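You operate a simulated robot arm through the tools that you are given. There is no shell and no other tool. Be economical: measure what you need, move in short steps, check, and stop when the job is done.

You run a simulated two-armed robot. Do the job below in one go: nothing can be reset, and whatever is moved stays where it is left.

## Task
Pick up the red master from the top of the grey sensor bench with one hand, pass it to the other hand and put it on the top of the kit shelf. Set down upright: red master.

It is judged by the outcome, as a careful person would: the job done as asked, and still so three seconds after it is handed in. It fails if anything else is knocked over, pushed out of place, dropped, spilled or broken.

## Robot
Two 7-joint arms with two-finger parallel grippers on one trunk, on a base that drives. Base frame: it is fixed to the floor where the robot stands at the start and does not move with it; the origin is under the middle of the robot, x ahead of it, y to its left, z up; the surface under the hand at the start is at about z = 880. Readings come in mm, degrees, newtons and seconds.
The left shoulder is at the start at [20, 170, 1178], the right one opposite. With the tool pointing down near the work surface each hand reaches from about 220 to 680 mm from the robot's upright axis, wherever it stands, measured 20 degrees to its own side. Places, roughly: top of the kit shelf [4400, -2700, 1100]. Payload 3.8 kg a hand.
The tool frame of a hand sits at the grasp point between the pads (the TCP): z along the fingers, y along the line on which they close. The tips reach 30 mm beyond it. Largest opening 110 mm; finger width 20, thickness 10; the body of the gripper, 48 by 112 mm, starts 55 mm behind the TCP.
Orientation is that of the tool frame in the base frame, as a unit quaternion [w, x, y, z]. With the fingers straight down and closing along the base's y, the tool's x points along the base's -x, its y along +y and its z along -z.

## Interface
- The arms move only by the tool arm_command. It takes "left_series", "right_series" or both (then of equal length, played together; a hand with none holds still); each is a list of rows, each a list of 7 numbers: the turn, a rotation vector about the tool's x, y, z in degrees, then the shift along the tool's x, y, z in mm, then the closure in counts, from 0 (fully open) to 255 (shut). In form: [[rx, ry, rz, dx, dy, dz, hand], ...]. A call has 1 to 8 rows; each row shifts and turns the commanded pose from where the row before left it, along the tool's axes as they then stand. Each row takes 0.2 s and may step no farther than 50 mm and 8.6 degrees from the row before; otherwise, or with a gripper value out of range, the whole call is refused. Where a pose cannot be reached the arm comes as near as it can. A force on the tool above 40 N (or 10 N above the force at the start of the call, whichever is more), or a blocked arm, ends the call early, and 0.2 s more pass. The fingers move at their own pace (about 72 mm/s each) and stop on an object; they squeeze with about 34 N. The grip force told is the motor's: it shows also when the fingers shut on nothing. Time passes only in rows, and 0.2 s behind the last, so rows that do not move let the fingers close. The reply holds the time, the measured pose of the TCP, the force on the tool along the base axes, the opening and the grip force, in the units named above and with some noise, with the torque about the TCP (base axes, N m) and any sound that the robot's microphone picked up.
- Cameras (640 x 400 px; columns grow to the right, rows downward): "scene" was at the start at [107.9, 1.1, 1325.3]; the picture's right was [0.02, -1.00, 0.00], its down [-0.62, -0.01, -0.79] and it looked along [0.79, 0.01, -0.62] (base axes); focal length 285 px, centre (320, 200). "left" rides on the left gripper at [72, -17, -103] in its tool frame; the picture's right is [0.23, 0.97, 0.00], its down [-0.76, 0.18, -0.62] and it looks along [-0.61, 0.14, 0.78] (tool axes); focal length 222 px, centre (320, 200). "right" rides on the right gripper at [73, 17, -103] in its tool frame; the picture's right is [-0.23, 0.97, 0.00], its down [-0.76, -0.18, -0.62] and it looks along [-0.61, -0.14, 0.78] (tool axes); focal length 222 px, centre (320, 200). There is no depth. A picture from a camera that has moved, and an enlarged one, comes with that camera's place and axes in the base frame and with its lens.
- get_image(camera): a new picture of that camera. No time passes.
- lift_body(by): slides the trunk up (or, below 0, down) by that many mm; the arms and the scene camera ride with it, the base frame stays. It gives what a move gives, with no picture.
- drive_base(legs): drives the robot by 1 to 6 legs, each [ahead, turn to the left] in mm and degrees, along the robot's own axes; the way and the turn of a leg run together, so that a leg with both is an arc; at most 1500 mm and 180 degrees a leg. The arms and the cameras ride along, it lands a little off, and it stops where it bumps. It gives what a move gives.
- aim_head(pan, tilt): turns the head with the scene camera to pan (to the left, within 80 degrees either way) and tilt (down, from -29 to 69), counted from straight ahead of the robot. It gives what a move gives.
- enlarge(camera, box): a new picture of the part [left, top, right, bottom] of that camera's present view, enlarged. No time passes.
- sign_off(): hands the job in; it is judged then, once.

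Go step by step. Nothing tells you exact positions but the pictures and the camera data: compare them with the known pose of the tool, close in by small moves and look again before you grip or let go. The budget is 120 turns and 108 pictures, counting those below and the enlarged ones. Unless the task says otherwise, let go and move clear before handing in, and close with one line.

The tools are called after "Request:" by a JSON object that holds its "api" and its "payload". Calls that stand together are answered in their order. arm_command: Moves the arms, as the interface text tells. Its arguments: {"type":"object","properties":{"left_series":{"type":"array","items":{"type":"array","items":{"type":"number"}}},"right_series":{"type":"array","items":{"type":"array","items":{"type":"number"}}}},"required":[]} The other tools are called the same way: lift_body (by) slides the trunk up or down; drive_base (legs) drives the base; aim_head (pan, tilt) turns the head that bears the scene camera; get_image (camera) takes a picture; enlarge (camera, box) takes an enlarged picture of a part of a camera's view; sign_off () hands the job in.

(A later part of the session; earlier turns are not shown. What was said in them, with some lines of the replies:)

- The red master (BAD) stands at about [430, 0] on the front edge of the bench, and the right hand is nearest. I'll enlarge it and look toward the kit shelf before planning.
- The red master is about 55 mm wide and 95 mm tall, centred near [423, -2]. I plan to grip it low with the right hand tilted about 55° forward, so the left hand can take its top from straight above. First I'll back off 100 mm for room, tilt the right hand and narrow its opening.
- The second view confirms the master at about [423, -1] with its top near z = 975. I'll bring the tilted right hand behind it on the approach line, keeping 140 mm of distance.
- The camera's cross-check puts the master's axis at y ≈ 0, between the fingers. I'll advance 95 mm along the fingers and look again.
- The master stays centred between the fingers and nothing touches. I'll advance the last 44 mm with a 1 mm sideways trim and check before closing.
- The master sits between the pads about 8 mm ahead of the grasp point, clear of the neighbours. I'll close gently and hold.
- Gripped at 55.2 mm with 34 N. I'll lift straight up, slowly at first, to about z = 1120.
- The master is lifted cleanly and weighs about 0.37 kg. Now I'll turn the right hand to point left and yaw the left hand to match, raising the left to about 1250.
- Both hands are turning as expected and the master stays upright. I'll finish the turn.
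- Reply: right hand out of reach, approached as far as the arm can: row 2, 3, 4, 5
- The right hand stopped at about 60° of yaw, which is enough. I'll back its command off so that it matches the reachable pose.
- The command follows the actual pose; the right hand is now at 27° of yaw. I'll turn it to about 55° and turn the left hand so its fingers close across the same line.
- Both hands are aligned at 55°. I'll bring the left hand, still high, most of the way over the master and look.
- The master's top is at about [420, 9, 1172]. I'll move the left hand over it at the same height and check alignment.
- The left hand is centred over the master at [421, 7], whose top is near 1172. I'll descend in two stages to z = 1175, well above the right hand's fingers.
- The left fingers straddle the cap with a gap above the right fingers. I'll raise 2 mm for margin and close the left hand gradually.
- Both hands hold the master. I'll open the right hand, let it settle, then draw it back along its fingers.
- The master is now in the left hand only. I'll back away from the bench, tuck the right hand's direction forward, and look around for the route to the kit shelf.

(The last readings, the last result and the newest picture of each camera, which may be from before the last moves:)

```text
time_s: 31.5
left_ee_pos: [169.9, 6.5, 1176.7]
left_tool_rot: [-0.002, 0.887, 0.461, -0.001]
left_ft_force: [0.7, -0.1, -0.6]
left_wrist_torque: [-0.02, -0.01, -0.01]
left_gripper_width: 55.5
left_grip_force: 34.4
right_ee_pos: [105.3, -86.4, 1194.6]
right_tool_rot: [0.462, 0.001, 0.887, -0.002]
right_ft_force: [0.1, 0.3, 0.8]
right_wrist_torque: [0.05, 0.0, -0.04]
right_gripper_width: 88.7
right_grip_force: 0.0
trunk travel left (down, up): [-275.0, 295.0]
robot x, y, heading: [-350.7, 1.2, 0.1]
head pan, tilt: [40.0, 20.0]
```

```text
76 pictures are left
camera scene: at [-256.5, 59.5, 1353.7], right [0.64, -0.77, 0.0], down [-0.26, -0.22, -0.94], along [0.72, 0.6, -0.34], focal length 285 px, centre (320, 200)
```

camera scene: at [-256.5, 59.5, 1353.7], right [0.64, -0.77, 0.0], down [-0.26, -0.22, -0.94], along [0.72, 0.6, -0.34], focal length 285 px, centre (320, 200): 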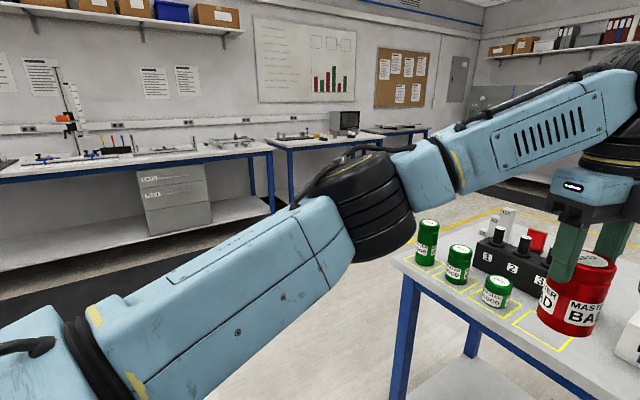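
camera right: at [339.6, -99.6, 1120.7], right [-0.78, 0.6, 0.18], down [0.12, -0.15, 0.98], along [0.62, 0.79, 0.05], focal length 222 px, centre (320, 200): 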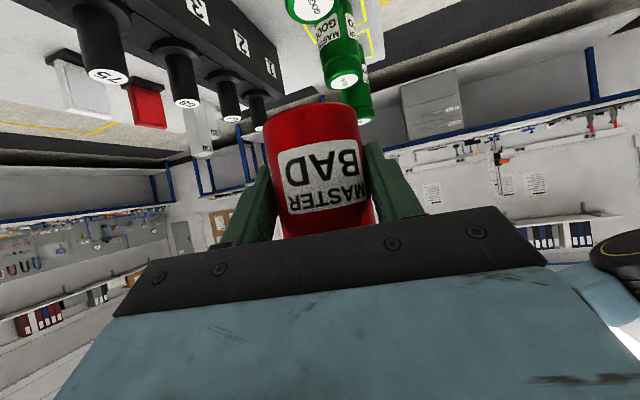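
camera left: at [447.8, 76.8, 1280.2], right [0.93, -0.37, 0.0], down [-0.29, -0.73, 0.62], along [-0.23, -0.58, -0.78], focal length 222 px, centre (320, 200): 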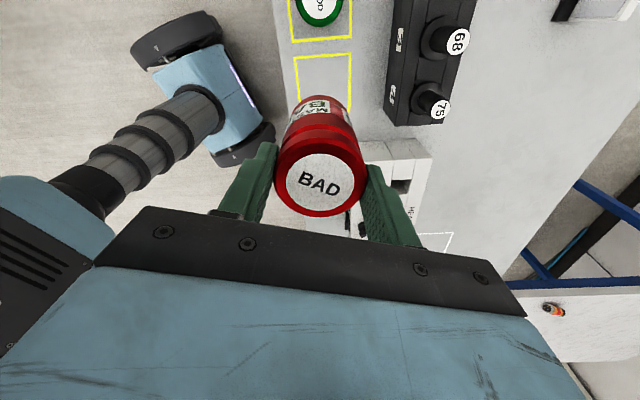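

The kit shelf is the blue-posted rack past the partition, so the way leads around the left end of the bench. I'll turn left, drive along the near side of the bench, then face forward again and look.

Request:
{"api": "drive_base", "payload": {"legs": [[0, 90], [900, 0], [0, -90]]}}

Request:
{"api": "aim_head", "payload": {"pan": -25, "tilt": 15}}

Request:
{"api": "get_image", "payload": {"camera": "scene"}}

Request:
{"api": "get_image", "payload": {"camera": "left"}}

```text
time_s: 43.8
left_ee_pos: [167.5, 908.8, 1176.7]
left_tool_rot: [-0.001, 0.887, 0.463, 0.0]
left_ft_force: [0.1, 0.0, -0.5]
left_wrist_torque: [0.03, -0.02, 0.03]
left_gripper_width: 55.3
left_grip_force: 33.9
right_ee_pos: [101.7, 815.5, 1193.7]
right_tool_rot: [0.462, -0.001, 0.887, -0.001]
right_ft_force: [0.4, 0.0, 0.0]
right_wrist_torque: [0.0, -0.02, 0.0]
right_gripper_width: 88.7
right_grip_force: 0.0
trunk travel left (down, up): [-275.0, 295.0]
robot x, y, heading: [-350.4, 900.6, 0.3]
head pan, tilt: [40.0, 20.0]
```

```text
time_s: 45.2
left_ee_pos: [166.8, 909.0, 1177.1]
left_tool_rot: [-0.002, 0.886, 0.463, 0.0]
left_ft_force: [0.0, 0.3, -0.1]
left_wrist_torque: [0.0, -0.04, -0.01]
left_gripper_width: 55.4
left_grip_force: 34.6
right_ee_pos: [104.0, 815.9, 1194.7]
right_tool_rot: [0.461, -0.001, 0.887, -0.001]
right_ft_force: [0.6, 0.4, -0.2]
right_wrist_torque: [0.05, -0.02, 0.03]
right_gripper_width: 88.8
right_grip_force: 0.1
trunk travel left (down, up): [-275.0, 295.0]
robot x, y, heading: [-353.1, 901.5, -0.1]
head pan, tilt: [-25.0, 15.0]
```

```text
75 pictures are left
camera scene: at [-245.7, 859.9, 1361.8], right [-0.42, -0.91, 0.0], down [-0.24, 0.11, -0.97], along [0.88, -0.4, -0.26], focal length 285 px, centre (320, 200)
```

scene: 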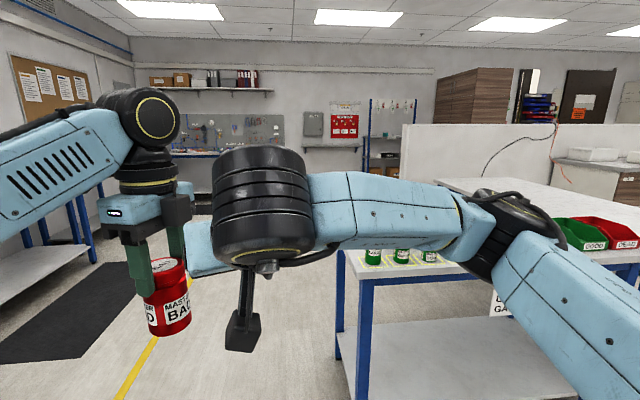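

```text
74 pictures are left
camera left: at [194.7, 978.5, 1279.9], right [0.93, -0.37, 0.0], down [-0.29, -0.73, 0.62], along [-0.23, -0.58, -0.78], focal length 222 px, centre (320, 200)
```

left: 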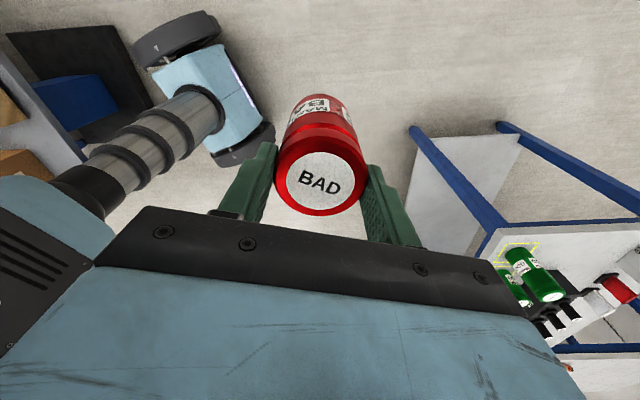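

The way ahead along y ≈ 900 is clear. I'll drive 1900 mm ahead, then look toward the rack.

Request:
{"api": "drive_base", "payload": {"legs": [[1500, 0], [400, 0], [0, -45]]}}

Request:
{"api": "aim_head", "payload": {"pan": 0, "tilt": 15}}

Request:
{"api": "get_image", "payload": {"camera": "scene"}}

```text
time_s: 56.8
left_ee_pos: [1932.7, 582.5, 1176.4]
left_tool_rot: [-0.001, 0.995, 0.098, 0.0]
left_ft_force: [0.0, 0.4, 0.0]
left_wrist_torque: [0.03, -0.01, 0.0]
left_gripper_width: 55.4
left_grip_force: 34.3
right_ee_pos: [1821.5, 560.8, 1194.3]
right_tool_rot: [0.428, 0.332, 0.822, -0.174]
right_ft_force: [0.4, 0.1, 0.3]
right_wrist_torque: [-0.01, 0.02, 0.02]
right_gripper_width: 88.3
right_grip_force: 0.0
trunk travel left (down, up): [-275.0, 295.0]
robot x, y, heading: [1551.5, 937.3, -43.7]
head pan, tilt: [-25.0, 15.0]
```

```text
time_s: 57.7
left_ee_pos: [1932.3, 583.8, 1177.2]
left_tool_rot: [-0.001, 0.995, 0.098, 0.0]
left_ft_force: [0.6, 0.6, 0.3]
left_wrist_torque: [0.0, -0.02, 0.0]
left_gripper_width: 55.2
left_grip_force: 34.5
right_ee_pos: [1822.4, 561.2, 1194.5]
right_tool_rot: [0.427, 0.332, 0.823, -0.174]
right_ft_force: [0.2, -0.8, 0.0]
right_wrist_torque: [0.0, 0.0, -0.02]
right_gripper_width: 88.4
right_grip_force: 0.0
trunk travel left (down, up): [-275.0, 295.0]
robot x, y, heading: [1554.9, 939.9, -44.0]
head pan, tilt: [0.0, 15.0]
```

```text
73 pictures are left
camera scene: at [1635.3, 857.8, 1361.8], right [-0.69, -0.72, 0.0], down [-0.19, 0.18, -0.97], along [0.7, -0.67, -0.26], focal length 285 px, centre (320, 200)
```

scene: 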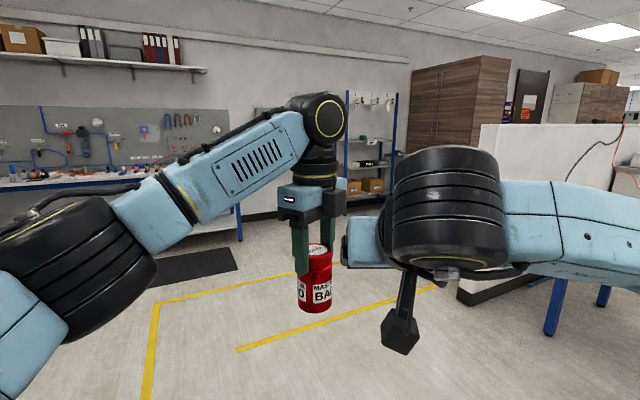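

The kit rack's blue posts stand against the far wall, to the left of the brown cabinet, with its upper tray near z = 1100. I'll drive to about [3000, -700], staying clear of the partition's end, then look again.

Request:
{"api": "drive_base", "payload": {"legs": [[0, -4.9], [1200, 0], [986, 0], [0, -20]]}}

Request:
{"api": "get_image", "payload": {"camera": "scene"}}

```text
time_s: 70.0
left_ee_pos: [3178.7, -1182.8, 1176.5]
left_tool_rot: [-0.001, 0.992, -0.124, 0.001]
left_ft_force: [0.6, -0.2, 0.2]
left_wrist_torque: [0.03, -0.02, 0.01]
left_gripper_width: 55.0
left_grip_force: 34.4
right_ee_pos: [3068.1, -1156.6, 1193.6]
right_tool_rot: [0.379, 0.504, 0.73, -0.264]
right_ft_force: [-0.2, 0.3, -0.1]
right_wrist_torque: [-0.02, -0.04, 0.04]
right_gripper_width: 88.5
right_grip_force: 0.1
trunk travel left (down, up): [-275.0, 295.0]
robot x, y, heading: [2986.5, -703.4, -69.0]
head pan, tilt: [0.0, 15.0]
```

```text
72 pictures are left
camera scene: at [3028.4, -807.9, 1361.9], right [-0.93, -0.36, 0.0], down [-0.09, 0.24, -0.97], along [0.35, -0.9, -0.26], focal length 285 px, centre (320, 200)
```

scene: 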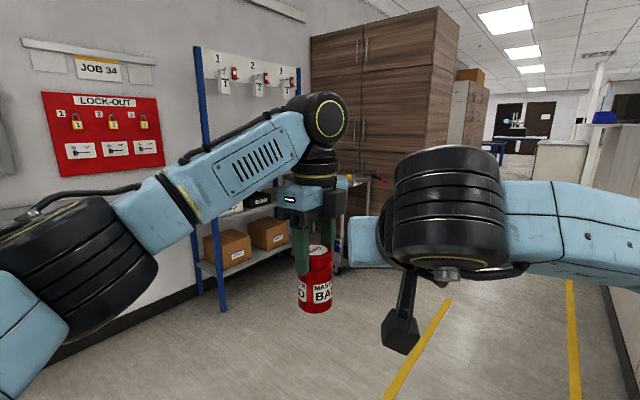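

I'm near the rack but my left arm hides it. I'll go on about 1100 mm and turn left to face it.

Request:
{"api": "drive_base", "payload": {"legs": [[0, -4], [1100, 0], [0, 38]]}}

Request:
{"api": "get_image", "payload": {"camera": "scene"}}

Request:
{"api": "get_image", "payload": {"camera": "right"}}

```text
time_s: 77.9
left_ee_pos: [3725.1, -2052.6, 1176.6]
left_tool_rot: [-0.001, 0.986, 0.165, -0.001]
left_ft_force: [0.3, 0.5, -0.4]
left_wrist_torque: [-0.02, 0.01, 0.0]
left_gripper_width: 55.0
left_grip_force: 34.4
right_ee_pos: [3618.1, -2090.1, 1194.2]
right_tool_rot: [0.439, 0.275, 0.843, -0.145]
right_ft_force: [0.3, 0.2, -0.4]
right_wrist_torque: [0.03, 0.04, 0.02]
right_gripper_width: 88.3
right_grip_force: 0.1
trunk travel left (down, up): [-275.0, 295.0]
robot x, y, heading: [3302.3, -1751.8, -36.1]
head pan, tilt: [0.0, 15.0]
```

```text
71 pictures are left
camera scene: at [3393.8, -1820.8, 1361.8], right [-0.59, -0.81, 0.0], down [-0.21, 0.15, -0.97], along [0.78, -0.57, -0.26], focal length 285 px, centre (320, 200)
```

scene: 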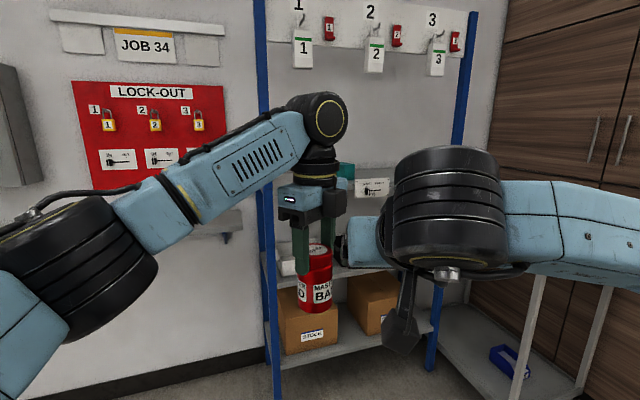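

```text
70 pictures are left
camera right: at [3527.9, -2002.1, 1194.6], right [0.68, 0.71, 0.18], down [-0.16, -0.1, 0.98], along [0.71, -0.7, 0.05], focal length 222 px, centre (320, 200)
```

right: 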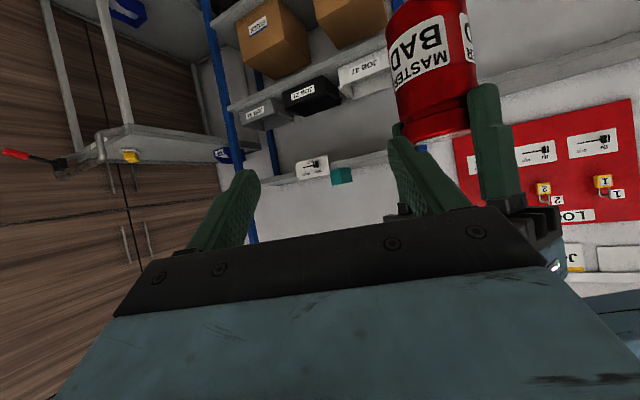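

The rack's top tray, with a white card holder and a teal item, is behind my hands, and a hook board hangs above it. I'll raise the trunk 220 mm to look down onto the tray.

Request:
{"api": "lift_body", "payload": {"by": 220}}

Request:
{"api": "aim_head", "payload": {"pan": 0, "tilt": 25}}

Request:
{"api": "get_image", "payload": {"camera": "scene"}}

Request:
{"api": "get_image", "payload": {"camera": "right"}}

```text
time_s: 80.3
left_ee_pos: [3724.7, -2052.9, 1397.2]
left_tool_rot: [-0.001, 0.986, 0.165, -0.001]
left_ft_force: [0.4, -0.5, -3.6]
left_wrist_torque: [0.0, -0.03, 0.04]
left_gripper_width: 55.1
left_grip_force: 34.0
right_ee_pos: [3618.7, -2089.2, 1414.2]
right_tool_rot: [0.438, 0.274, 0.844, -0.144]
right_ft_force: [0.1, -1.3, -0.3]
right_wrist_torque: [0.02, 0.0, 0.04]
right_gripper_width: 88.5
right_grip_force: 0.1
trunk travel left (down, up): [-495.0, 75.0]
robot x, y, heading: [3299.4, -1752.0, -35.8]
head pan, tilt: [0.0, 15.0]
```

```text
time_s: 81.0
left_ee_pos: [3725.0, -2052.6, 1396.1]
left_tool_rot: [-0.001, 0.986, 0.165, -0.001]
left_ft_force: [-0.9, -0.6, -2.4]
left_wrist_torque: [-0.01, 0.04, 0.0]
left_gripper_width: 55.1
left_grip_force: 34.0
right_ee_pos: [3618.5, -2089.4, 1412.9]
right_tool_rot: [0.438, 0.275, 0.843, -0.145]
right_ft_force: [0.7, -0.7, 0.4]
right_wrist_torque: [0.0, -0.01, 0.0]
right_gripper_width: 88.3
right_grip_force: 0.0
trunk travel left (down, up): [-495.0, 75.0]
robot x, y, heading: [3298.2, -1752.1, -35.8]
head pan, tilt: [0.0, 25.0]
```

```text
69 pictures are left
camera scene: at [3392.4, -1820.3, 1565.7], right [-0.59, -0.81, 0.0], down [-0.34, 0.25, -0.91], along [0.73, -0.53, -0.42], focal length 285 px, centre (320, 200)
```

scene: 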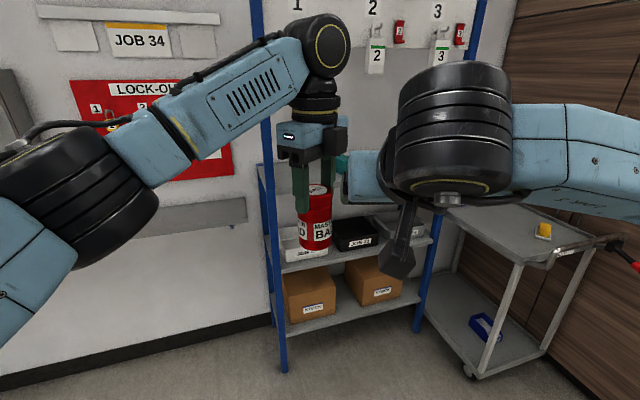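

```text
68 pictures are left
camera right: at [3527.6, -2002.4, 1414.6], right [0.68, 0.71, 0.18], down [-0.16, -0.1, 0.98], along [0.71, -0.7, 0.05], focal length 222 px, centre (320, 200)
```

right: 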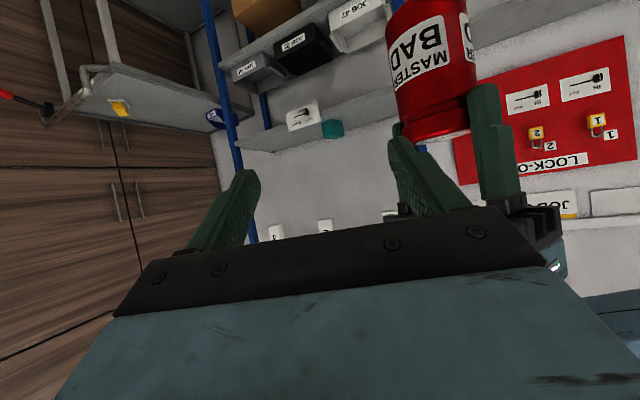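

My right arm blocks the view of the tray, so I'll lower it 350 mm in free space and look again.

Request:
{"api": "arm_command", "payload": {"right_series": [[0, 0, 0, 35.9, 0, 25.1, 50], [0, 0, 0, 35.9, 0, 25.1, 50], [0, 0, 0, 35.9, 0, 25.1, 50], [0, 0, 0, 35.9, 0, 25.1, 50], [0, 0, 0, 35.9, 0, 25.1, 50], [0, 0, 0, 35.9, 0, 25.1, 50], [0, 0, 0, 35.9, 0, 25.1, 50], [0, 0, 0, 35.9, 0, 25.1, 50]]}}

Request:
{"api": "get_image", "payload": {"camera": "scene"}}

Request:
{"api": "enlarge", "payload": {"camera": "scene", "box": [230, 60, 470, 210]}}

```text
time_s: 82.8
left_ee_pos: [3725.7, -2052.6, 1397.1]
left_tool_rot: [0.0, 0.986, 0.165, -0.001]
left_ft_force: [-0.9, 1.0, -2.6]
left_wrist_torque: [-0.03, 0.03, 0.02]
left_gripper_width: 55.1
left_grip_force: 33.9
right_ee_pos: [3619.3, -2091.2, 1063.5]
right_tool_rot: [0.44, 0.274, 0.843, -0.145]
right_ft_force: [-0.7, -0.4, -0.1]
right_wrist_torque: [0.0, 0.02, 0.0]
right_gripper_width: 88.4
right_grip_force: 0.0
trunk travel left (down, up): [-495.0, 75.0]
robot x, y, heading: [3301.6, -1753.5, -35.7]
head pan, tilt: [0.0, 25.0]
```

```text
67 pictures are left
camera scene: at [3393.3, -1819.8, 1565.6], right [-0.59, -0.81, 0.0], down [-0.34, 0.25, -0.91], along [0.73, -0.53, -0.42], focal length 285 px, centre (320, 200)
```

scene: 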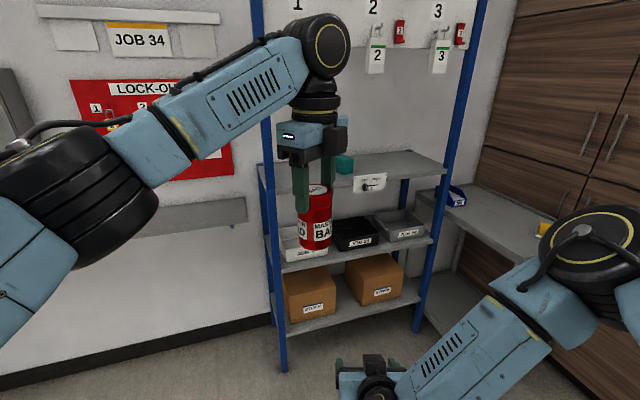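

```text
2.67 times, centred on (350, 135) of scene
camera zoom: at [3393.3, -1819.8, 1565.6], right [-0.59, -0.81, 0.0], down [-0.34, 0.25, -0.91], along [0.73, -0.53, -0.42], focal length 759 px, centre (240, 373)
```

zoom: 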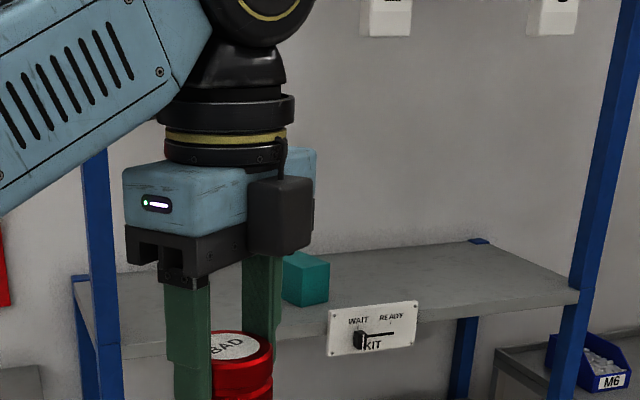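

The top tray is clear except for a teal block near its middle and the KIT flag on its front edge. The rack is turned about -18°, its front posts stand near [4385, -2290] and [4090, -3125], and a trolley stands in front of its right end. I'll aim for a free spot left of the block, near [4439, -2529], and first retract the right hand.

Request:
{"api": "arm_command", "payload": {"right_series": [[0, 7.86, 0, 0, 0, 0, 50], [0, 7.86, 0, 0, 0, 0, 50], [0, 7.86, 0, 0, 0, 0, 50], [0, 7.86, 0, 0, 0, 0, 50], [0, 7.86, 0, 0, 0, 0, 50], [0, 7.86, 0, 0, 0, 0, 50], [0, 7.84, 0, 0, 0, 0, 50]]}}

Request:
{"api": "arm_command", "payload": {"right_series": [[0, 0, 0, 35, -25, 0, 50], [0, 0, 0, 35, -25, 0, 50], [0, 0, 0, 35, -25, 0, 50], [0, 0, 0, 35, -25, 0, 50], [0, 0, 0, 35, -25, 0, 50], [0, 0, 0, 0, -25, 0, 50]]}}

Request:
{"api": "drive_base", "payload": {"legs": [[0, -40.4], [688, 0], [0, 58.2]]}}

Request:
{"api": "get_image", "payload": {"camera": "scene"}}

```text
time_s: 84.4
left_ee_pos: [3724.5, -2053.1, 1396.6]
left_tool_rot: [-0.001, 0.986, 0.165, 0.0]
left_ft_force: [0.5, -0.2, -3.7]
left_wrist_torque: [0.01, 0.01, -0.01]
left_gripper_width: 55.3
left_grip_force: 33.8
right_ee_pos: [3619.0, -2091.2, 1063.4]
right_tool_rot: [-0.001, 0.311, 0.951, 0.0]
right_ft_force: [0.0, -0.5, 0.1]
right_wrist_torque: [0.01, 0.0, -0.03]
right_gripper_width: 88.4
right_grip_force: 0.1
trunk travel left (down, up): [-495.0, 75.0]
robot x, y, heading: [3295.5, -1754.7, -35.7]
head pan, tilt: [0.0, 25.0]
```

```text
time_s: 85.8
left_ee_pos: [3724.2, -2052.3, 1396.4]
left_tool_rot: [-0.002, 0.986, 0.165, -0.001]
left_ft_force: [-0.2, 0.1, -3.0]
left_wrist_torque: [-0.04, 0.03, 0.0]
left_gripper_width: 55.3
left_grip_force: 33.7
right_ee_pos: [3387.6, -2109.0, 1064.9]
right_tool_rot: [-0.001, 0.31, 0.951, 0.0]
right_ft_force: [-0.6, 0.7, 0.8]
right_wrist_torque: [0.0, 0.0, -0.01]
right_gripper_width: 88.5
right_grip_force: 0.1
trunk travel left (down, up): [-495.0, 75.0]
robot x, y, heading: [3301.0, -1751.7, -35.9]
head pan, tilt: [0.0, 25.0]
```

```text
time_s: 94.0
left_ee_pos: [3955.7, -2584.2, 1397.0]
left_tool_rot: [0.0, 0.95, 0.311, -0.001]
left_ft_force: [-1.4, -0.4, -3.7]
left_wrist_torque: [0.02, 0.0, -0.03]
left_gripper_width: 55.1
left_grip_force: 33.5
right_ee_pos: [3650.8, -2737.7, 1065.0]
right_tool_rot: [0.0, 0.164, 0.987, -0.002]
right_ft_force: [-0.8, -0.2, 0.5]
right_wrist_torque: [-0.02, 0.02, 0.01]
right_gripper_width: 88.4
right_grip_force: 0.0
trunk travel left (down, up): [-495.0, 75.0]
robot x, y, heading: [3463.9, -2426.1, -18.5]
head pan, tilt: [0.0, 25.0]
```

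```text
65 pictures are left
camera scene: at [3568.2, -2461.5, 1565.6], right [-0.32, -0.95, 0.0], down [-0.4, 0.13, -0.91], along [0.86, -0.29, -0.42], focal length 285 px, centre (320, 200)
```

scene: 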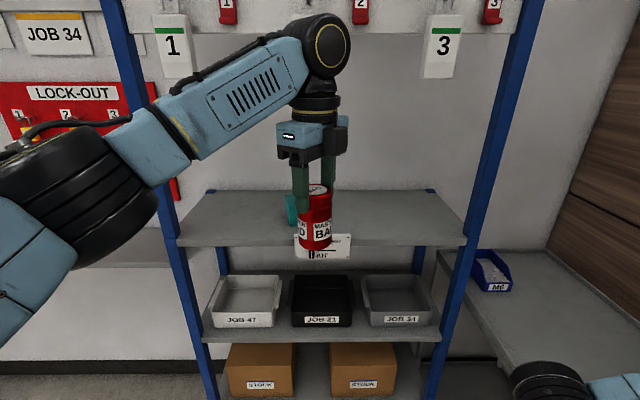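

I now have a square view: the tray's front edge is about 806 mm ahead of the robot, the teal block lies 30–108 mm left of my axis, and the key cards end near z = 1543. I'll set the master about 200 mm left of my axis. First I move the hand left and lower the trunk so it passes under the cards.

Request:
{"api": "arm_command", "payload": {"left_series": [[0, 0, 0, 31.4, -22.2, 0, 255], [0, 0, 0, 31.4, -22.2, 0, 255], [0, 0, 0, 31.4, -22.2, 0, 255], [0, 0, 0, 31.4, -22.2, 0, 255], [0, 0, 0, 31.4, -22.2, 0, 255], [0, 0, 0, 0, 0, 0, 255]]}}

Request:
{"api": "lift_body", "payload": {"by": -150}}

Request:
{"api": "get_image", "payload": {"camera": "scene"}}

Request:
{"api": "get_image", "payload": {"camera": "left"}}

```text
time_s: 95.5
left_ee_pos: [4014.9, -2401.2, 1397.3]
left_tool_rot: [-0.001, 0.95, 0.312, -0.001]
left_ft_force: [-1.0, -0.3, -2.7]
left_wrist_torque: [0.04, -0.03, 0.01]
left_gripper_width: 55.1
left_grip_force: 33.7
right_ee_pos: [3651.6, -2739.8, 1064.2]
right_tool_rot: [0.0, 0.164, 0.987, -0.001]
right_ft_force: [-0.3, 0.4, -0.3]
right_wrist_torque: [0.0, 0.01, 0.01]
right_gripper_width: 88.4
right_grip_force: 0.0
trunk travel left (down, up): [-495.0, 75.0]
robot x, y, heading: [3459.8, -2425.8, -18.4]
head pan, tilt: [0.0, 25.0]
```

```text
time_s: 97.2
left_ee_pos: [4016.8, -2402.4, 1246.8]
left_tool_rot: [0.0, 0.95, 0.312, -0.001]
left_ft_force: [-0.7, -1.0, -2.5]
left_wrist_torque: [0.0, -0.01, 0.01]
left_gripper_width: 55.1
left_grip_force: 33.8
right_ee_pos: [3650.4, -2738.3, 915.0]
right_tool_rot: [0.0, 0.164, 0.986, -0.002]
right_ft_force: [0.8, -0.8, 0.0]
right_wrist_torque: [0.03, 0.01, -0.02]
right_gripper_width: 88.2
right_grip_force: 0.0
trunk travel left (down, up): [-345.0, 225.0]
robot x, y, heading: [3458.5, -2426.6, -18.6]
head pan, tilt: [0.0, 25.0]
```

```text
64 pictures are left
camera scene: at [3568.0, -2461.6, 1415.7], right [-0.32, -0.95, 0.0], down [-0.4, 0.13, -0.91], along [0.86, -0.29, -0.42], focal length 285 px, centre (320, 200)
```

scene: 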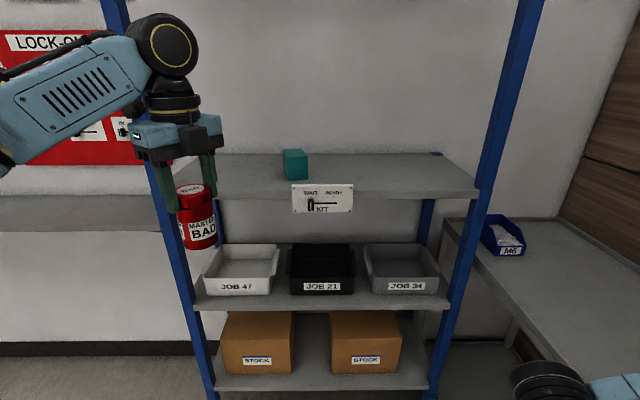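

```text
63 pictures are left
camera left: at [4063.6, -2345.0, 1350.5], right [0.76, -0.65, 0.0], down [-0.51, -0.59, 0.62], along [-0.41, -0.47, -0.78], focal length 222 px, centre (320, 200)
```

left: 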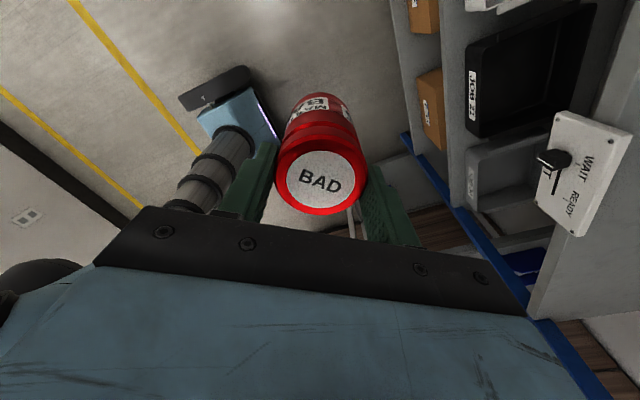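

The tray is confirmed at z ≈ 1100. My left elbow would come too near the left post there, so I'll use the free area right of the teal block instead, about 110 mm right of my axis. I move the hand across in free space at z ≈ 1272.

Request:
{"api": "arm_command", "payload": {"left_series": [[0, 0, 0, -36.2, 25.6, -5, 255], [0, 0, 0, -36.2, 25.6, -5, 255], [0, 0, 0, -36.2, 25.6, -5, 255], [0, 0, 0, -36.2, 25.6, -5, 255], [0, 0, 0, -36.2, 25.6, -5, 255], [0, 0, 0, -36.2, 25.6, 0, 255], [0, 0, 0, -36.2, 25.6, 0, 255], [0, 0, 0, 0, 0, 0, 255]]}}

Request:
{"api": "get_image", "payload": {"camera": "scene"}}

Request:
{"api": "get_image", "payload": {"camera": "left"}}

```text
time_s: 99.0
left_ee_pos: [3925.5, -2658.2, 1267.1]
left_tool_rot: [-0.001, 0.95, 0.312, 0.0]
left_ft_force: [0.4, -1.4, -3.7]
left_wrist_torque: [0.02, 0.01, 0.02]
left_gripper_width: 55.1
left_grip_force: 33.9
left hand out of reach, approached as far as the arm can: row 7
right_ee_pos: [3649.3, -2739.9, 914.1]
right_tool_rot: [0.0, 0.164, 0.987, -0.001]
right_ft_force: [-0.1, 0.0, -0.1]
right_wrist_torque: [0.02, -0.01, -0.01]
right_gripper_width: 88.4
right_grip_force: 0.2
trunk travel left (down, up): [-345.0, 225.0]
robot x, y, heading: [3459.9, -2427.3, -18.6]
head pan, tilt: [0.0, 25.0]
```

```text
62 pictures are left
camera scene: at [3567.0, -2462.8, 1415.7], right [-0.32, -0.95, 0.0], down [-0.4, 0.14, -0.91], along [0.86, -0.29, -0.42], focal length 285 px, centre (320, 200)
```

scene: 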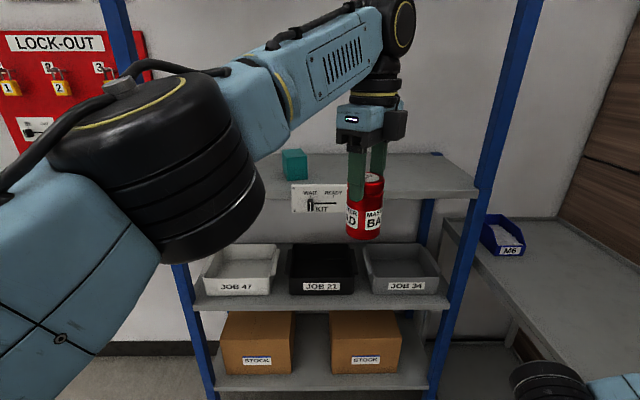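

```text
61 pictures are left
camera left: at [3974.0, -2601.4, 1371.8], right [0.76, -0.65, 0.0], down [-0.51, -0.59, 0.62], along [-0.41, -0.47, -0.78], focal length 222 px, centre (320, 200)
```

left: 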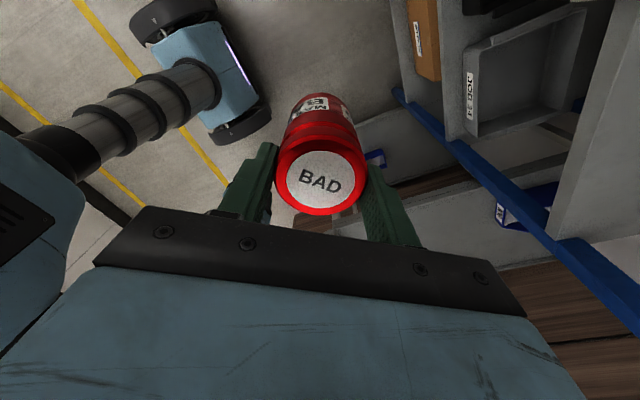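

The left hand stopped at 71 mm right of my axis because of its large yaw. I'll unwind the wrist yaw by 50° and then check where it is.

Request:
{"api": "arm_command", "payload": {"left_series": [[0, 0, -8.33, 0, 0, 0, 255], [0, 0, -8.33, 0, 0, 0, 255], [0, 0, -8.33, 0, 0, 0, 255], [0, 0, -8.33, 0, 0, 0, 255], [0, 0, -8.33, 0, 0, 0, 255], [0, 0, -8.33, 0, 0, 0, 255], [0, 0, 0, -19, -5, 0, 255], [0, 0, 0, -19, -5, 0, 255]]}}

Request:
{"api": "get_image", "payload": {"camera": "scene"}}

```text
time_s: 100.8
left_ee_pos: [3923.7, -2656.2, 1265.6]
left_tool_rot: [0.0, 0.729, 0.685, -0.001]
left_ft_force: [0.3, -0.3, -4.3]
left_wrist_torque: [-0.03, 0.02, 0.01]
left_gripper_width: 55.2
left_grip_force: 34.2
left hand out of reach, approached as far as the arm can: row 7, 8
right_ee_pos: [3651.7, -2738.7, 914.7]
right_tool_rot: [-0.001, 0.163, 0.987, -0.003]
right_ft_force: [0.0, -0.7, -0.2]
right_wrist_torque: [-0.01, 0.04, -0.03]
right_gripper_width: 88.4
right_grip_force: 0.1
trunk travel left (down, up): [-345.0, 225.0]
robot x, y, heading: [3454.2, -2428.1, -18.5]
head pan, tilt: [0.0, 25.0]
```

```text
60 pictures are left
camera scene: at [3568.5, -2461.4, 1415.6], right [-0.32, -0.95, 0.0], down [-0.4, 0.13, -0.91], along [0.86, -0.29, -0.42], focal length 285 px, centre (320, 200)
```

scene: 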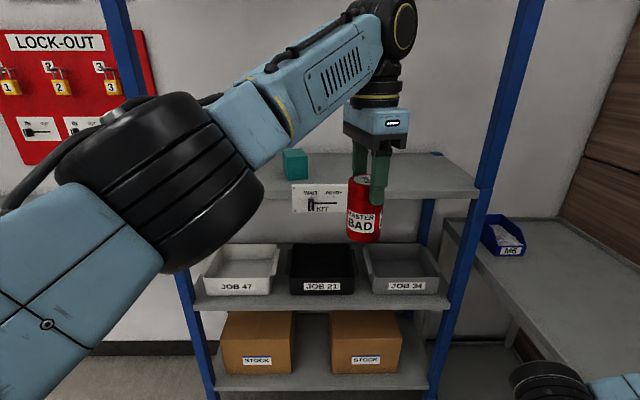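

The arm's lateral limit leaves the master about 70 mm right of my axis, which still gives some 85 mm to the teal block. Its bottom is near 1166, above the KIT flag at about 1142, and the wrist passes under the cards, so I'll drive straight in, first 250 mm.

Request:
{"api": "drive_base", "payload": {"legs": [[250, 0]]}}

Request:
{"api": "get_image", "payload": {"camera": "scene"}}

Request:
{"api": "get_image", "payload": {"camera": "left"}}

Request:
{"api": "aim_head", "payload": {"pan": 0, "tilt": -10}}

Request:
{"api": "get_image", "payload": {"camera": "scene"}}

```text
time_s: 102.6
left_ee_pos: [4161.6, -2737.6, 1265.3]
left_tool_rot: [-0.001, 0.73, 0.684, 0.0]
left_ft_force: [0.1, 0.0, -3.9]
left_wrist_torque: [0.01, 0.0, -0.05]
left_gripper_width: 55.2
left_grip_force: 33.9
right_ee_pos: [3886.9, -2819.4, 915.0]
right_tool_rot: [0.001, 0.165, 0.986, -0.002]
right_ft_force: [1.0, 0.2, 0.3]
right_wrist_torque: [0.02, 0.02, -0.01]
right_gripper_width: 88.5
right_grip_force: 0.2
trunk travel left (down, up): [-345.0, 225.0]
robot x, y, heading: [3698.3, -2504.5, -18.7]
head pan, tilt: [0.0, 25.0]
```

```text
59 pictures are left
camera scene: at [3806.4, -2542.0, 1415.5], right [-0.32, -0.95, 0.0], down [-0.4, 0.14, -0.91], along [0.86, -0.29, -0.42], focal length 285 px, centre (320, 200)
```

scene: 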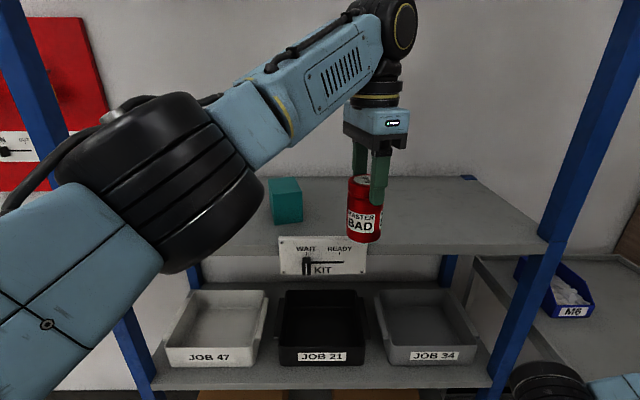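

```text
58 pictures are left
camera left: at [4149.5, -2664.0, 1368.9], right [0.99, 0.16, 0.0], down [0.13, -0.77, 0.62], along [0.1, -0.61, -0.78], focal length 222 px, centre (320, 200)
```

left: 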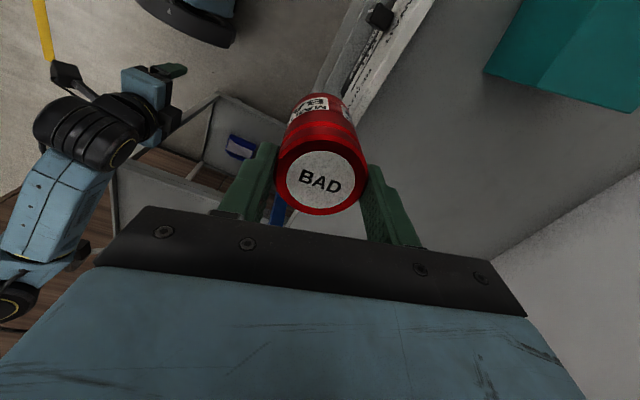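

```text
time_s: 103.6
left_ee_pos: [4161.2, -2737.9, 1266.6]
left_tool_rot: [-0.001, 0.73, 0.684, -0.001]
left_ft_force: [-0.4, -0.3, -2.9]
left_wrist_torque: [0.0, 0.05, 0.0]
left_gripper_width: 55.1
left_grip_force: 34.1
right_ee_pos: [3887.0, -2819.0, 914.2]
right_tool_rot: [0.0, 0.164, 0.986, -0.002]
right_ft_force: [-0.1, 0.1, -0.1]
right_wrist_torque: [0.0, 0.01, 0.0]
right_gripper_width: 88.1
right_grip_force: 0.1
trunk travel left (down, up): [-345.0, 225.0]
robot x, y, heading: [3703.5, -2507.2, -18.6]
head pan, tilt: [0.0, -10.0]
```

```text
57 pictures are left
camera scene: at [3798.4, -2539.3, 1471.2], right [-0.32, -0.95, 0.0], down [0.16, -0.06, -0.98], along [0.93, -0.31, 0.17], focal length 285 px, centre (320, 200)
```

scene: 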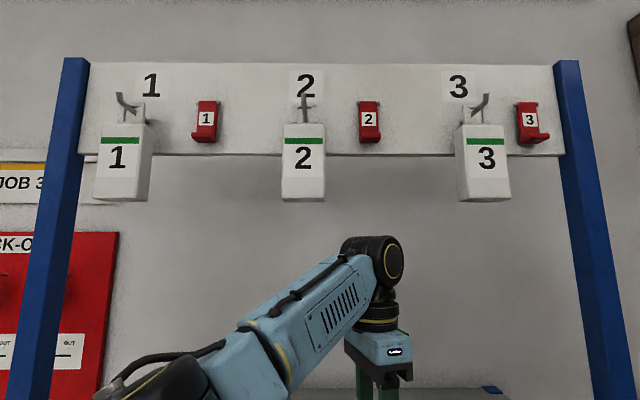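

The wrist top (about 1491) clears the cards (about 1547), and the teal block stays well to the left. I'll drive the last 150 mm.

Request:
{"api": "drive_base", "payload": {"legs": [[150, 0]]}}

Request:
{"api": "aim_head", "payload": {"pan": 0, "tilt": 25}}

Request:
{"api": "get_image", "payload": {"camera": "scene"}}

Request:
{"api": "get_image", "payload": {"camera": "left"}}

```text
time_s: 105.0
left_ee_pos: [4302.7, -2784.9, 1266.3]
left_tool_rot: [-0.001, 0.73, 0.683, -0.001]
left_ft_force: [-0.2, -0.3, -3.9]
left_wrist_torque: [0.0, 0.04, 0.01]
left_gripper_width: 55.2
left_grip_force: 33.6
right_ee_pos: [4029.5, -2866.9, 914.9]
right_tool_rot: [-0.002, 0.164, 0.986, -0.001]
right_ft_force: [-0.2, 0.5, -0.1]
right_wrist_torque: [0.01, 0.01, -0.01]
right_gripper_width: 88.4
right_grip_force: 0.1
trunk travel left (down, up): [-345.0, 225.0]
robot x, y, heading: [3840.7, -2549.7, -18.6]
head pan, tilt: [0.0, -10.0]
```

```text
time_s: 106.0
left_ee_pos: [4302.4, -2785.1, 1265.6]
left_tool_rot: [-0.001, 0.73, 0.683, 0.0]
left_ft_force: [-0.3, 0.0, -3.4]
left_wrist_torque: [-0.03, -0.02, 0.03]
left_gripper_width: 55.2
left_grip_force: 34.3
right_ee_pos: [4029.1, -2865.7, 914.9]
right_tool_rot: [-0.001, 0.164, 0.987, -0.001]
right_ft_force: [0.4, -0.1, 1.0]
right_wrist_torque: [0.01, -0.02, 0.04]
right_gripper_width: 88.4
right_grip_force: 0.1
trunk travel left (down, up): [-345.0, 225.0]
robot x, y, heading: [3835.5, -2560.2, -18.3]
head pan, tilt: [0.0, 25.0]
```

```text
56 pictures are left
camera scene: at [3947.4, -2589.4, 1415.7], right [-0.32, -0.95, 0.0], down [-0.4, 0.13, -0.91], along [0.86, -0.29, -0.42], focal length 285 px, centre (320, 200)
```

scene: 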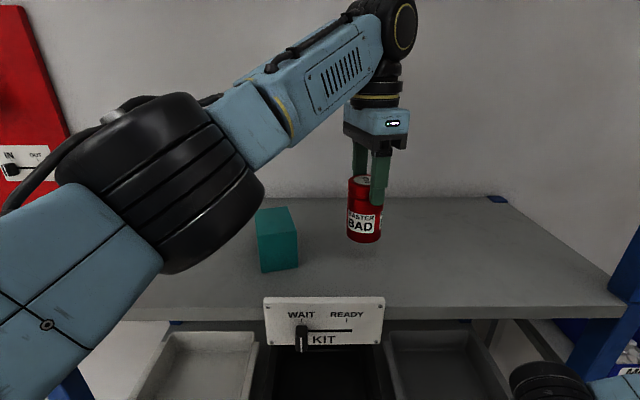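

```text
55 pictures are left
camera left: at [4290.3, -2711.5, 1369.2], right [0.99, 0.16, 0.0], down [0.13, -0.77, 0.62], along [0.1, -0.61, -0.78], focal length 222 px, centre (320, 200)
```

left: 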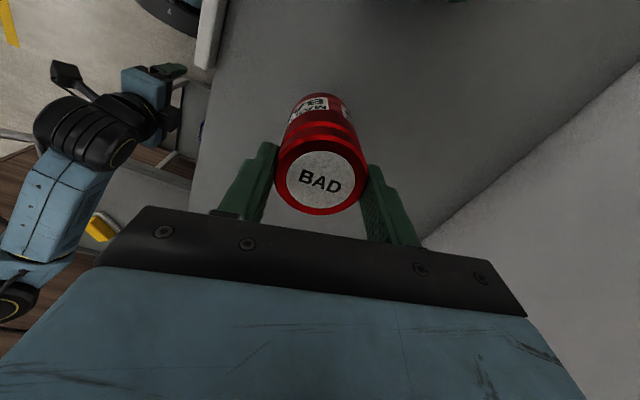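

The master hangs about 114 mm inside the tray's front edge, with clear space around it. I'll lower the trunk 55 mm and check the remaining gap.

Request:
{"api": "lift_body", "payload": {"by": -55}}

Request:
{"api": "enlarge", "payload": {"camera": "scene", "box": [240, 100, 480, 250]}}

Request:
{"api": "get_image", "payload": {"camera": "left"}}

```text
time_s: 107.0
left_ee_pos: [4301.2, -2784.2, 1212.7]
left_tool_rot: [0.002, 0.731, 0.683, 0.0]
left_ft_force: [3.9, -1.3, 24.9]
left_wrist_torque: [-0.33, 0.0, -0.05]
left_gripper_width: 54.9
left_grip_force: 33.9
right_ee_pos: [4029.1, -2866.2, 859.7]
right_tool_rot: [0.0, 0.164, 0.986, -0.002]
right_ft_force: [-0.2, 0.6, 0.5]
right_wrist_torque: [0.02, 0.03, 0.02]
right_gripper_width: 88.6
right_grip_force: 0.0
trunk travel left (down, up): [-290.0, 280.0]
robot x, y, heading: [3840.6, -2553.1, -18.5]
head pan, tilt: [0.0, 25.0]
```

```text
2.67 times, centred on (360, 175) of scene
camera zoom: at [3945.9, -2588.5, 1361.0], right [-0.32, -0.95, 0.0], down [-0.4, 0.13, -0.91], along [0.86, -0.29, -0.42], focal length 759 px, centre (213, 267)
```

zoom: 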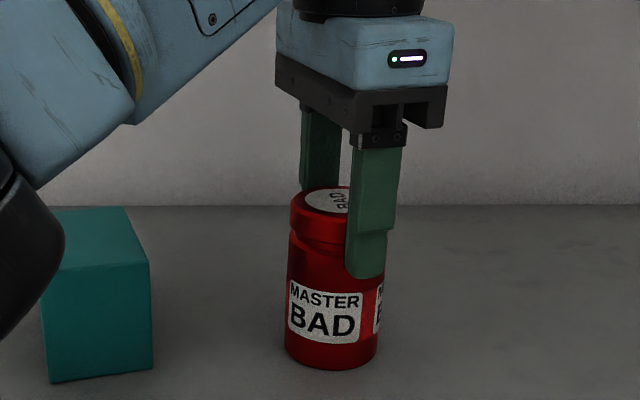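

```text
53 pictures are left
camera left: at [4288.8, -2710.3, 1316.4], right [0.99, 0.16, 0.0], down [0.13, -0.77, 0.63], along [0.1, -0.62, -0.78], focal length 222 px, centre (320, 200)
```

left: 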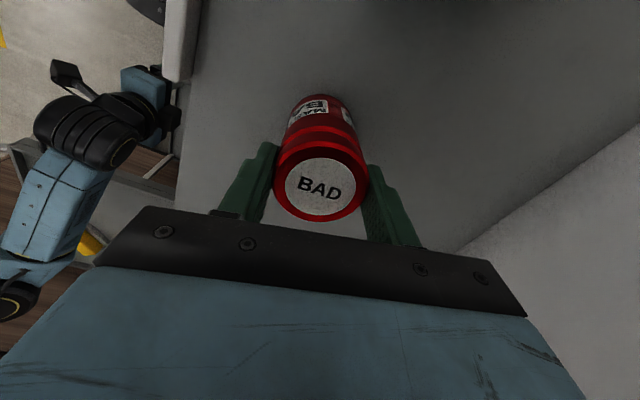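

The master has touched the tray with about 25 N of upward force. I'll raise 2 mm to ease the pressure before letting go.

Request:
{"api": "arm_command", "payload": {"left_series": [[0, 0, 0, 0, 0, -1.8, 255], [0, 0, 0, 0, 0, 0, 255]]}}

```text
time_s: 107.6
left_ee_pos: [4300.9, -2784.6, 1214.0]
left_tool_rot: [0.0, 0.73, 0.683, -0.001]
left_ft_force: [0.7, -1.3, 17.6]
left_wrist_torque: [-0.61, -0.16, -0.01]
left_gripper_width: 55.2
left_grip_force: 34.2
right_ee_pos: [4027.7, -2866.2, 860.0]
right_tool_rot: [0.001, 0.165, 0.986, -0.001]
right_ft_force: [0.2, -0.6, 0.3]
right_wrist_torque: [0.03, -0.02, 0.02]
right_gripper_width: 88.6
right_grip_force: 0.2
trunk travel left (down, up): [-290.0, 280.0]
robot x, y, heading: [3837.3, -2552.8, -18.6]
head pan, tilt: [0.0, 25.0]
```

There is still 18 N, so I'll ease up another 2 mm.

Request:
{"api": "arm_command", "payload": {"left_series": [[0, 0, 0, 0, 0, -1.5, 255], [0, 0, 0, 0, 0, 0, 255]]}}

Request:
{"api": "enlarge", "payload": {"camera": "scene", "box": [300, 130, 420, 250]}}

```text
time_s: 108.2
left_ee_pos: [4301.3, -2784.3, 1213.7]
left_tool_rot: [-0.002, 0.729, 0.684, -0.001]
left_ft_force: [-2.6, 0.4, 4.9]
left_wrist_torque: [-0.19, 0.06, 0.0]
left_gripper_width: 55.0
left_grip_force: 34.1
right_ee_pos: [4028.5, -2866.5, 859.3]
right_tool_rot: [0.0, 0.164, 0.986, -0.002]
right_ft_force: [-0.3, 0.4, -1.1]
right_wrist_torque: [0.0, -0.05, 0.0]
right_gripper_width: 88.2
right_grip_force: 0.1
trunk travel left (down, up): [-290.0, 280.0]
robot x, y, heading: [3838.4, -2550.5, -18.5]
head pan, tilt: [0.0, 25.0]
```

```text
3.33 times, centred on (360, 190) of scene
camera zoom: at [3946.4, -2589.1, 1360.6], right [-0.32, -0.95, 0.0], down [-0.4, 0.13, -0.91], along [0.86, -0.29, -0.42], focal length 949 px, centre (187, 233)
```

zoom: 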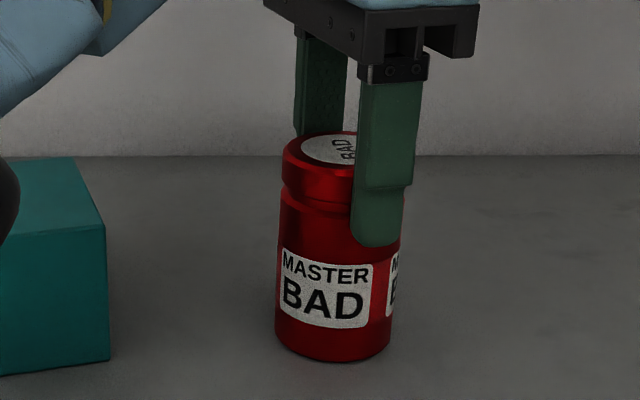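

The master stands on the tray, nearly unloaded at 5 N. I'll open the fingers and lift the hand straight up 48 mm.

Request:
{"api": "arm_command", "payload": {"left_series": [[0, 0, 0, 0, 0, 0, 100], [0, 0, 0, 0, 0, 0, 60], [0, 0, 0, 0, 0, 0, 60], [0, 0, 0, 0, 0, 0, 60]]}}

Request:
{"api": "enlarge", "payload": {"camera": "scene", "box": [300, 130, 420, 250]}}

Request:
{"api": "lift_body", "payload": {"by": 48}}

Request:
{"api": "get_image", "payload": {"camera": "scene"}}

Request:
{"api": "get_image", "payload": {"camera": "left"}}

```text
time_s: 109.2
left_ee_pos: [4302.5, -2784.3, 1215.6]
left_tool_rot: [-0.001, 0.73, 0.683, -0.001]
left_ft_force: [-0.6, -0.3, -0.3]
left_wrist_torque: [0.03, 0.0, -0.01]
left_gripper_width: 84.1
left_grip_force: 0.1
right_ee_pos: [4028.4, -2866.7, 859.6]
right_tool_rot: [0.0, 0.164, 0.986, -0.002]
right_ft_force: [-0.1, 0.7, -0.2]
right_wrist_torque: [0.03, 0.03, 0.04]
right_gripper_width: 88.6
right_grip_force: 0.0
trunk travel left (down, up): [-290.0, 280.0]
robot x, y, heading: [3844.1, -2551.6, -18.7]
head pan, tilt: [0.0, 25.0]
```

```text
3.33 times, centred on (360, 190) of scene
camera zoom: at [3947.1, -2589.3, 1360.6], right [-0.32, -0.95, 0.0], down [-0.4, 0.13, -0.91], along [0.86, -0.29, -0.42], focal length 949 px, centre (187, 233)
```

zoom: 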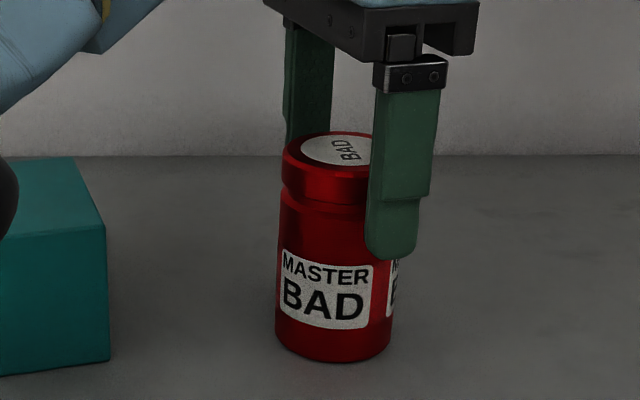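

```text
time_s: 110.1
left_ee_pos: [4302.1, -2786.1, 1262.2]
left_tool_rot: [0.0, 0.73, 0.684, 0.0]
left_ft_force: [1.0, 0.6, -0.5]
left_wrist_torque: [0.02, -0.01, -0.05]
left_gripper_width: 84.2
left_grip_force: 0.1
right_ee_pos: [4028.6, -2867.0, 908.0]
right_tool_rot: [-0.001, 0.164, 0.987, -0.001]
right_ft_force: [0.3, 0.6, -0.6]
right_wrist_torque: [0.01, 0.0, 0.01]
right_gripper_width: 88.5
right_grip_force: 0.0
trunk travel left (down, up): [-338.0, 232.0]
robot x, y, heading: [3837.1, -2554.9, -18.6]
head pan, tilt: [0.0, 25.0]
```

```text
50 pictures are left
camera scene: at [3947.2, -2589.4, 1408.6], right [-0.32, -0.95, 0.0], down [-0.4, 0.13, -0.91], along [0.86, -0.29, -0.42], focal length 285 px, centre (320, 200)
```

scene: 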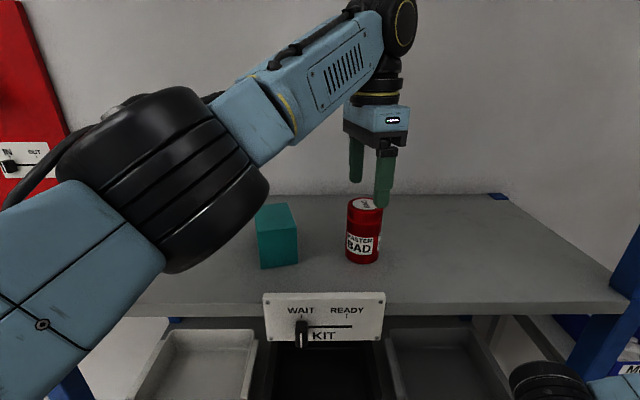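

```text
49 pictures are left
camera left: at [4290.5, -2711.2, 1365.4], right [0.99, 0.16, 0.0], down [0.13, -0.77, 0.62], along [0.1, -0.61, -0.78], focal length 222 px, centre (320, 200)
```

left: 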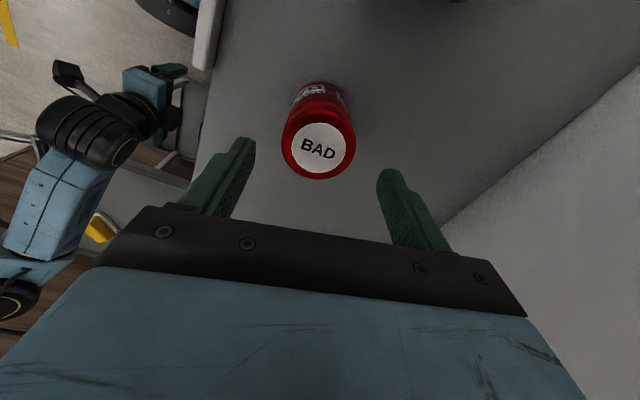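

The master stands free and upright. I'll raise 15 mm more, still under the cards, back out 400 mm and check.

Request:
{"api": "lift_body", "payload": {"by": 15}}

Request:
{"api": "drive_base", "payload": {"legs": [[-400, 0]]}}

Request:
{"api": "get_image", "payload": {"camera": "scene"}}

Request:
{"api": "aim_head", "payload": {"pan": 0, "tilt": 0}}

Request:
{"api": "get_image", "payload": {"camera": "scene"}}

```text
time_s: 110.7
left_ee_pos: [4301.7, -2785.8, 1277.6]
left_tool_rot: [-0.002, 0.73, 0.683, 0.0]
left_ft_force: [0.4, -0.2, -0.6]
left_wrist_torque: [0.04, 0.04, 0.02]
left_gripper_width: 84.1
left_grip_force: 0.1
right_ee_pos: [4029.2, -2867.0, 922.9]
right_tool_rot: [0.0, 0.164, 0.986, -0.002]
right_ft_force: [0.5, -0.4, -0.7]
right_wrist_torque: [0.04, 0.0, 0.01]
right_gripper_width: 88.5
right_grip_force: 0.1
trunk travel left (down, up): [-353.0, 217.0]
robot x, y, heading: [3840.1, -2552.8, -18.4]
head pan, tilt: [0.0, 25.0]
```

```text
time_s: 113.2
left_ee_pos: [3925.3, -2658.5, 1276.4]
left_tool_rot: [0.0, 0.731, 0.682, -0.001]
left_ft_force: [-0.2, -0.5, 1.2]
left_wrist_torque: [0.0, -0.01, -0.03]
left_gripper_width: 84.1
left_grip_force: 0.2
right_ee_pos: [3651.6, -2739.1, 923.3]
right_tool_rot: [0.0, 0.165, 0.986, -0.002]
right_ft_force: [0.7, 0.0, -0.3]
right_wrist_torque: [-0.02, -0.05, 0.0]
right_gripper_width: 88.5
right_grip_force: 0.1
trunk travel left (down, up): [-353.0, 217.0]
robot x, y, heading: [3466.7, -2424.4, -18.6]
head pan, tilt: [0.0, 25.0]
```

```text
48 pictures are left
camera scene: at [3569.4, -2462.0, 1423.7], right [-0.32, -0.95, 0.0], down [-0.4, 0.14, -0.91], along [0.86, -0.29, -0.42], focal length 285 px, centre (320, 200)
```

scene: 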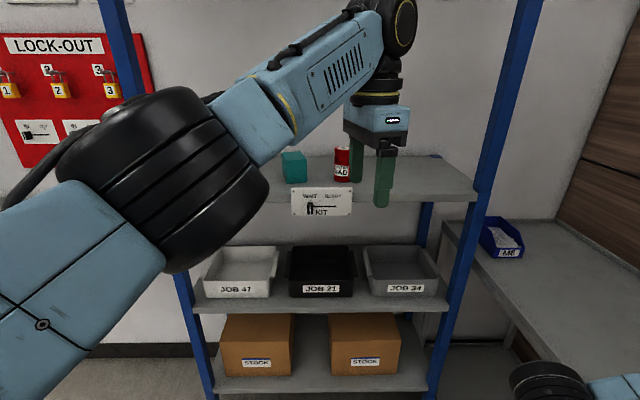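

```text
time_s: 114.1
left_ee_pos: [3925.8, -2658.3, 1277.3]
left_tool_rot: [-0.001, 0.731, 0.683, -0.001]
left_ft_force: [-0.4, -0.9, -0.8]
left_wrist_torque: [0.0, 0.01, 0.03]
left_gripper_width: 84.3
left_grip_force: 0.2
right_ee_pos: [3651.4, -2739.8, 923.2]
right_tool_rot: [-0.001, 0.166, 0.986, -0.002]
right_ft_force: [-0.3, -0.5, 0.3]
right_wrist_torque: [-0.02, 0.02, 0.01]
right_gripper_width: 88.2
right_grip_force: 0.0
trunk travel left (down, up): [-353.0, 217.0]
robot x, y, heading: [3462.1, -2425.3, -18.7]
head pan, tilt: [0.0, 0.0]
```

```text
47 pictures are left
camera scene: at [3568.0, -2461.5, 1464.0], right [-0.32, -0.95, 0.0], down [0.0, 0.0, -1.0], along [0.95, -0.32, 0.0], focal length 285 px, centre (320, 200)
```

scene: 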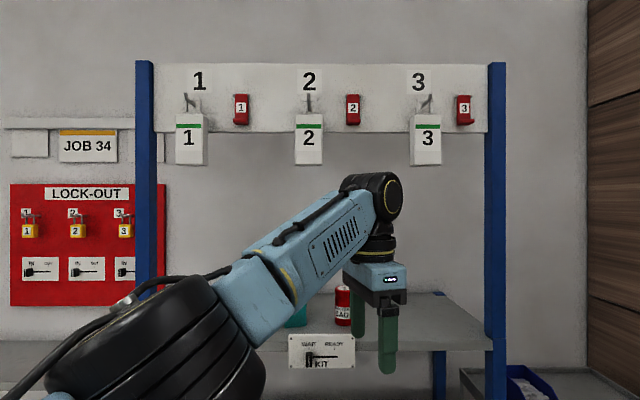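

The red master stands upright on the top of the kit shelf, and the teal block, the KIT flag and the cards are where they were. Both hands are clear, so I'm handing in.

Request:
{"api": "sign_off", "payload": {}}

```text
The job is handed in.
```

The red master was picked up with the right hand, passed to the left hand and set upright on the top of the kit shelf; my last pictures show nothing else out of place.
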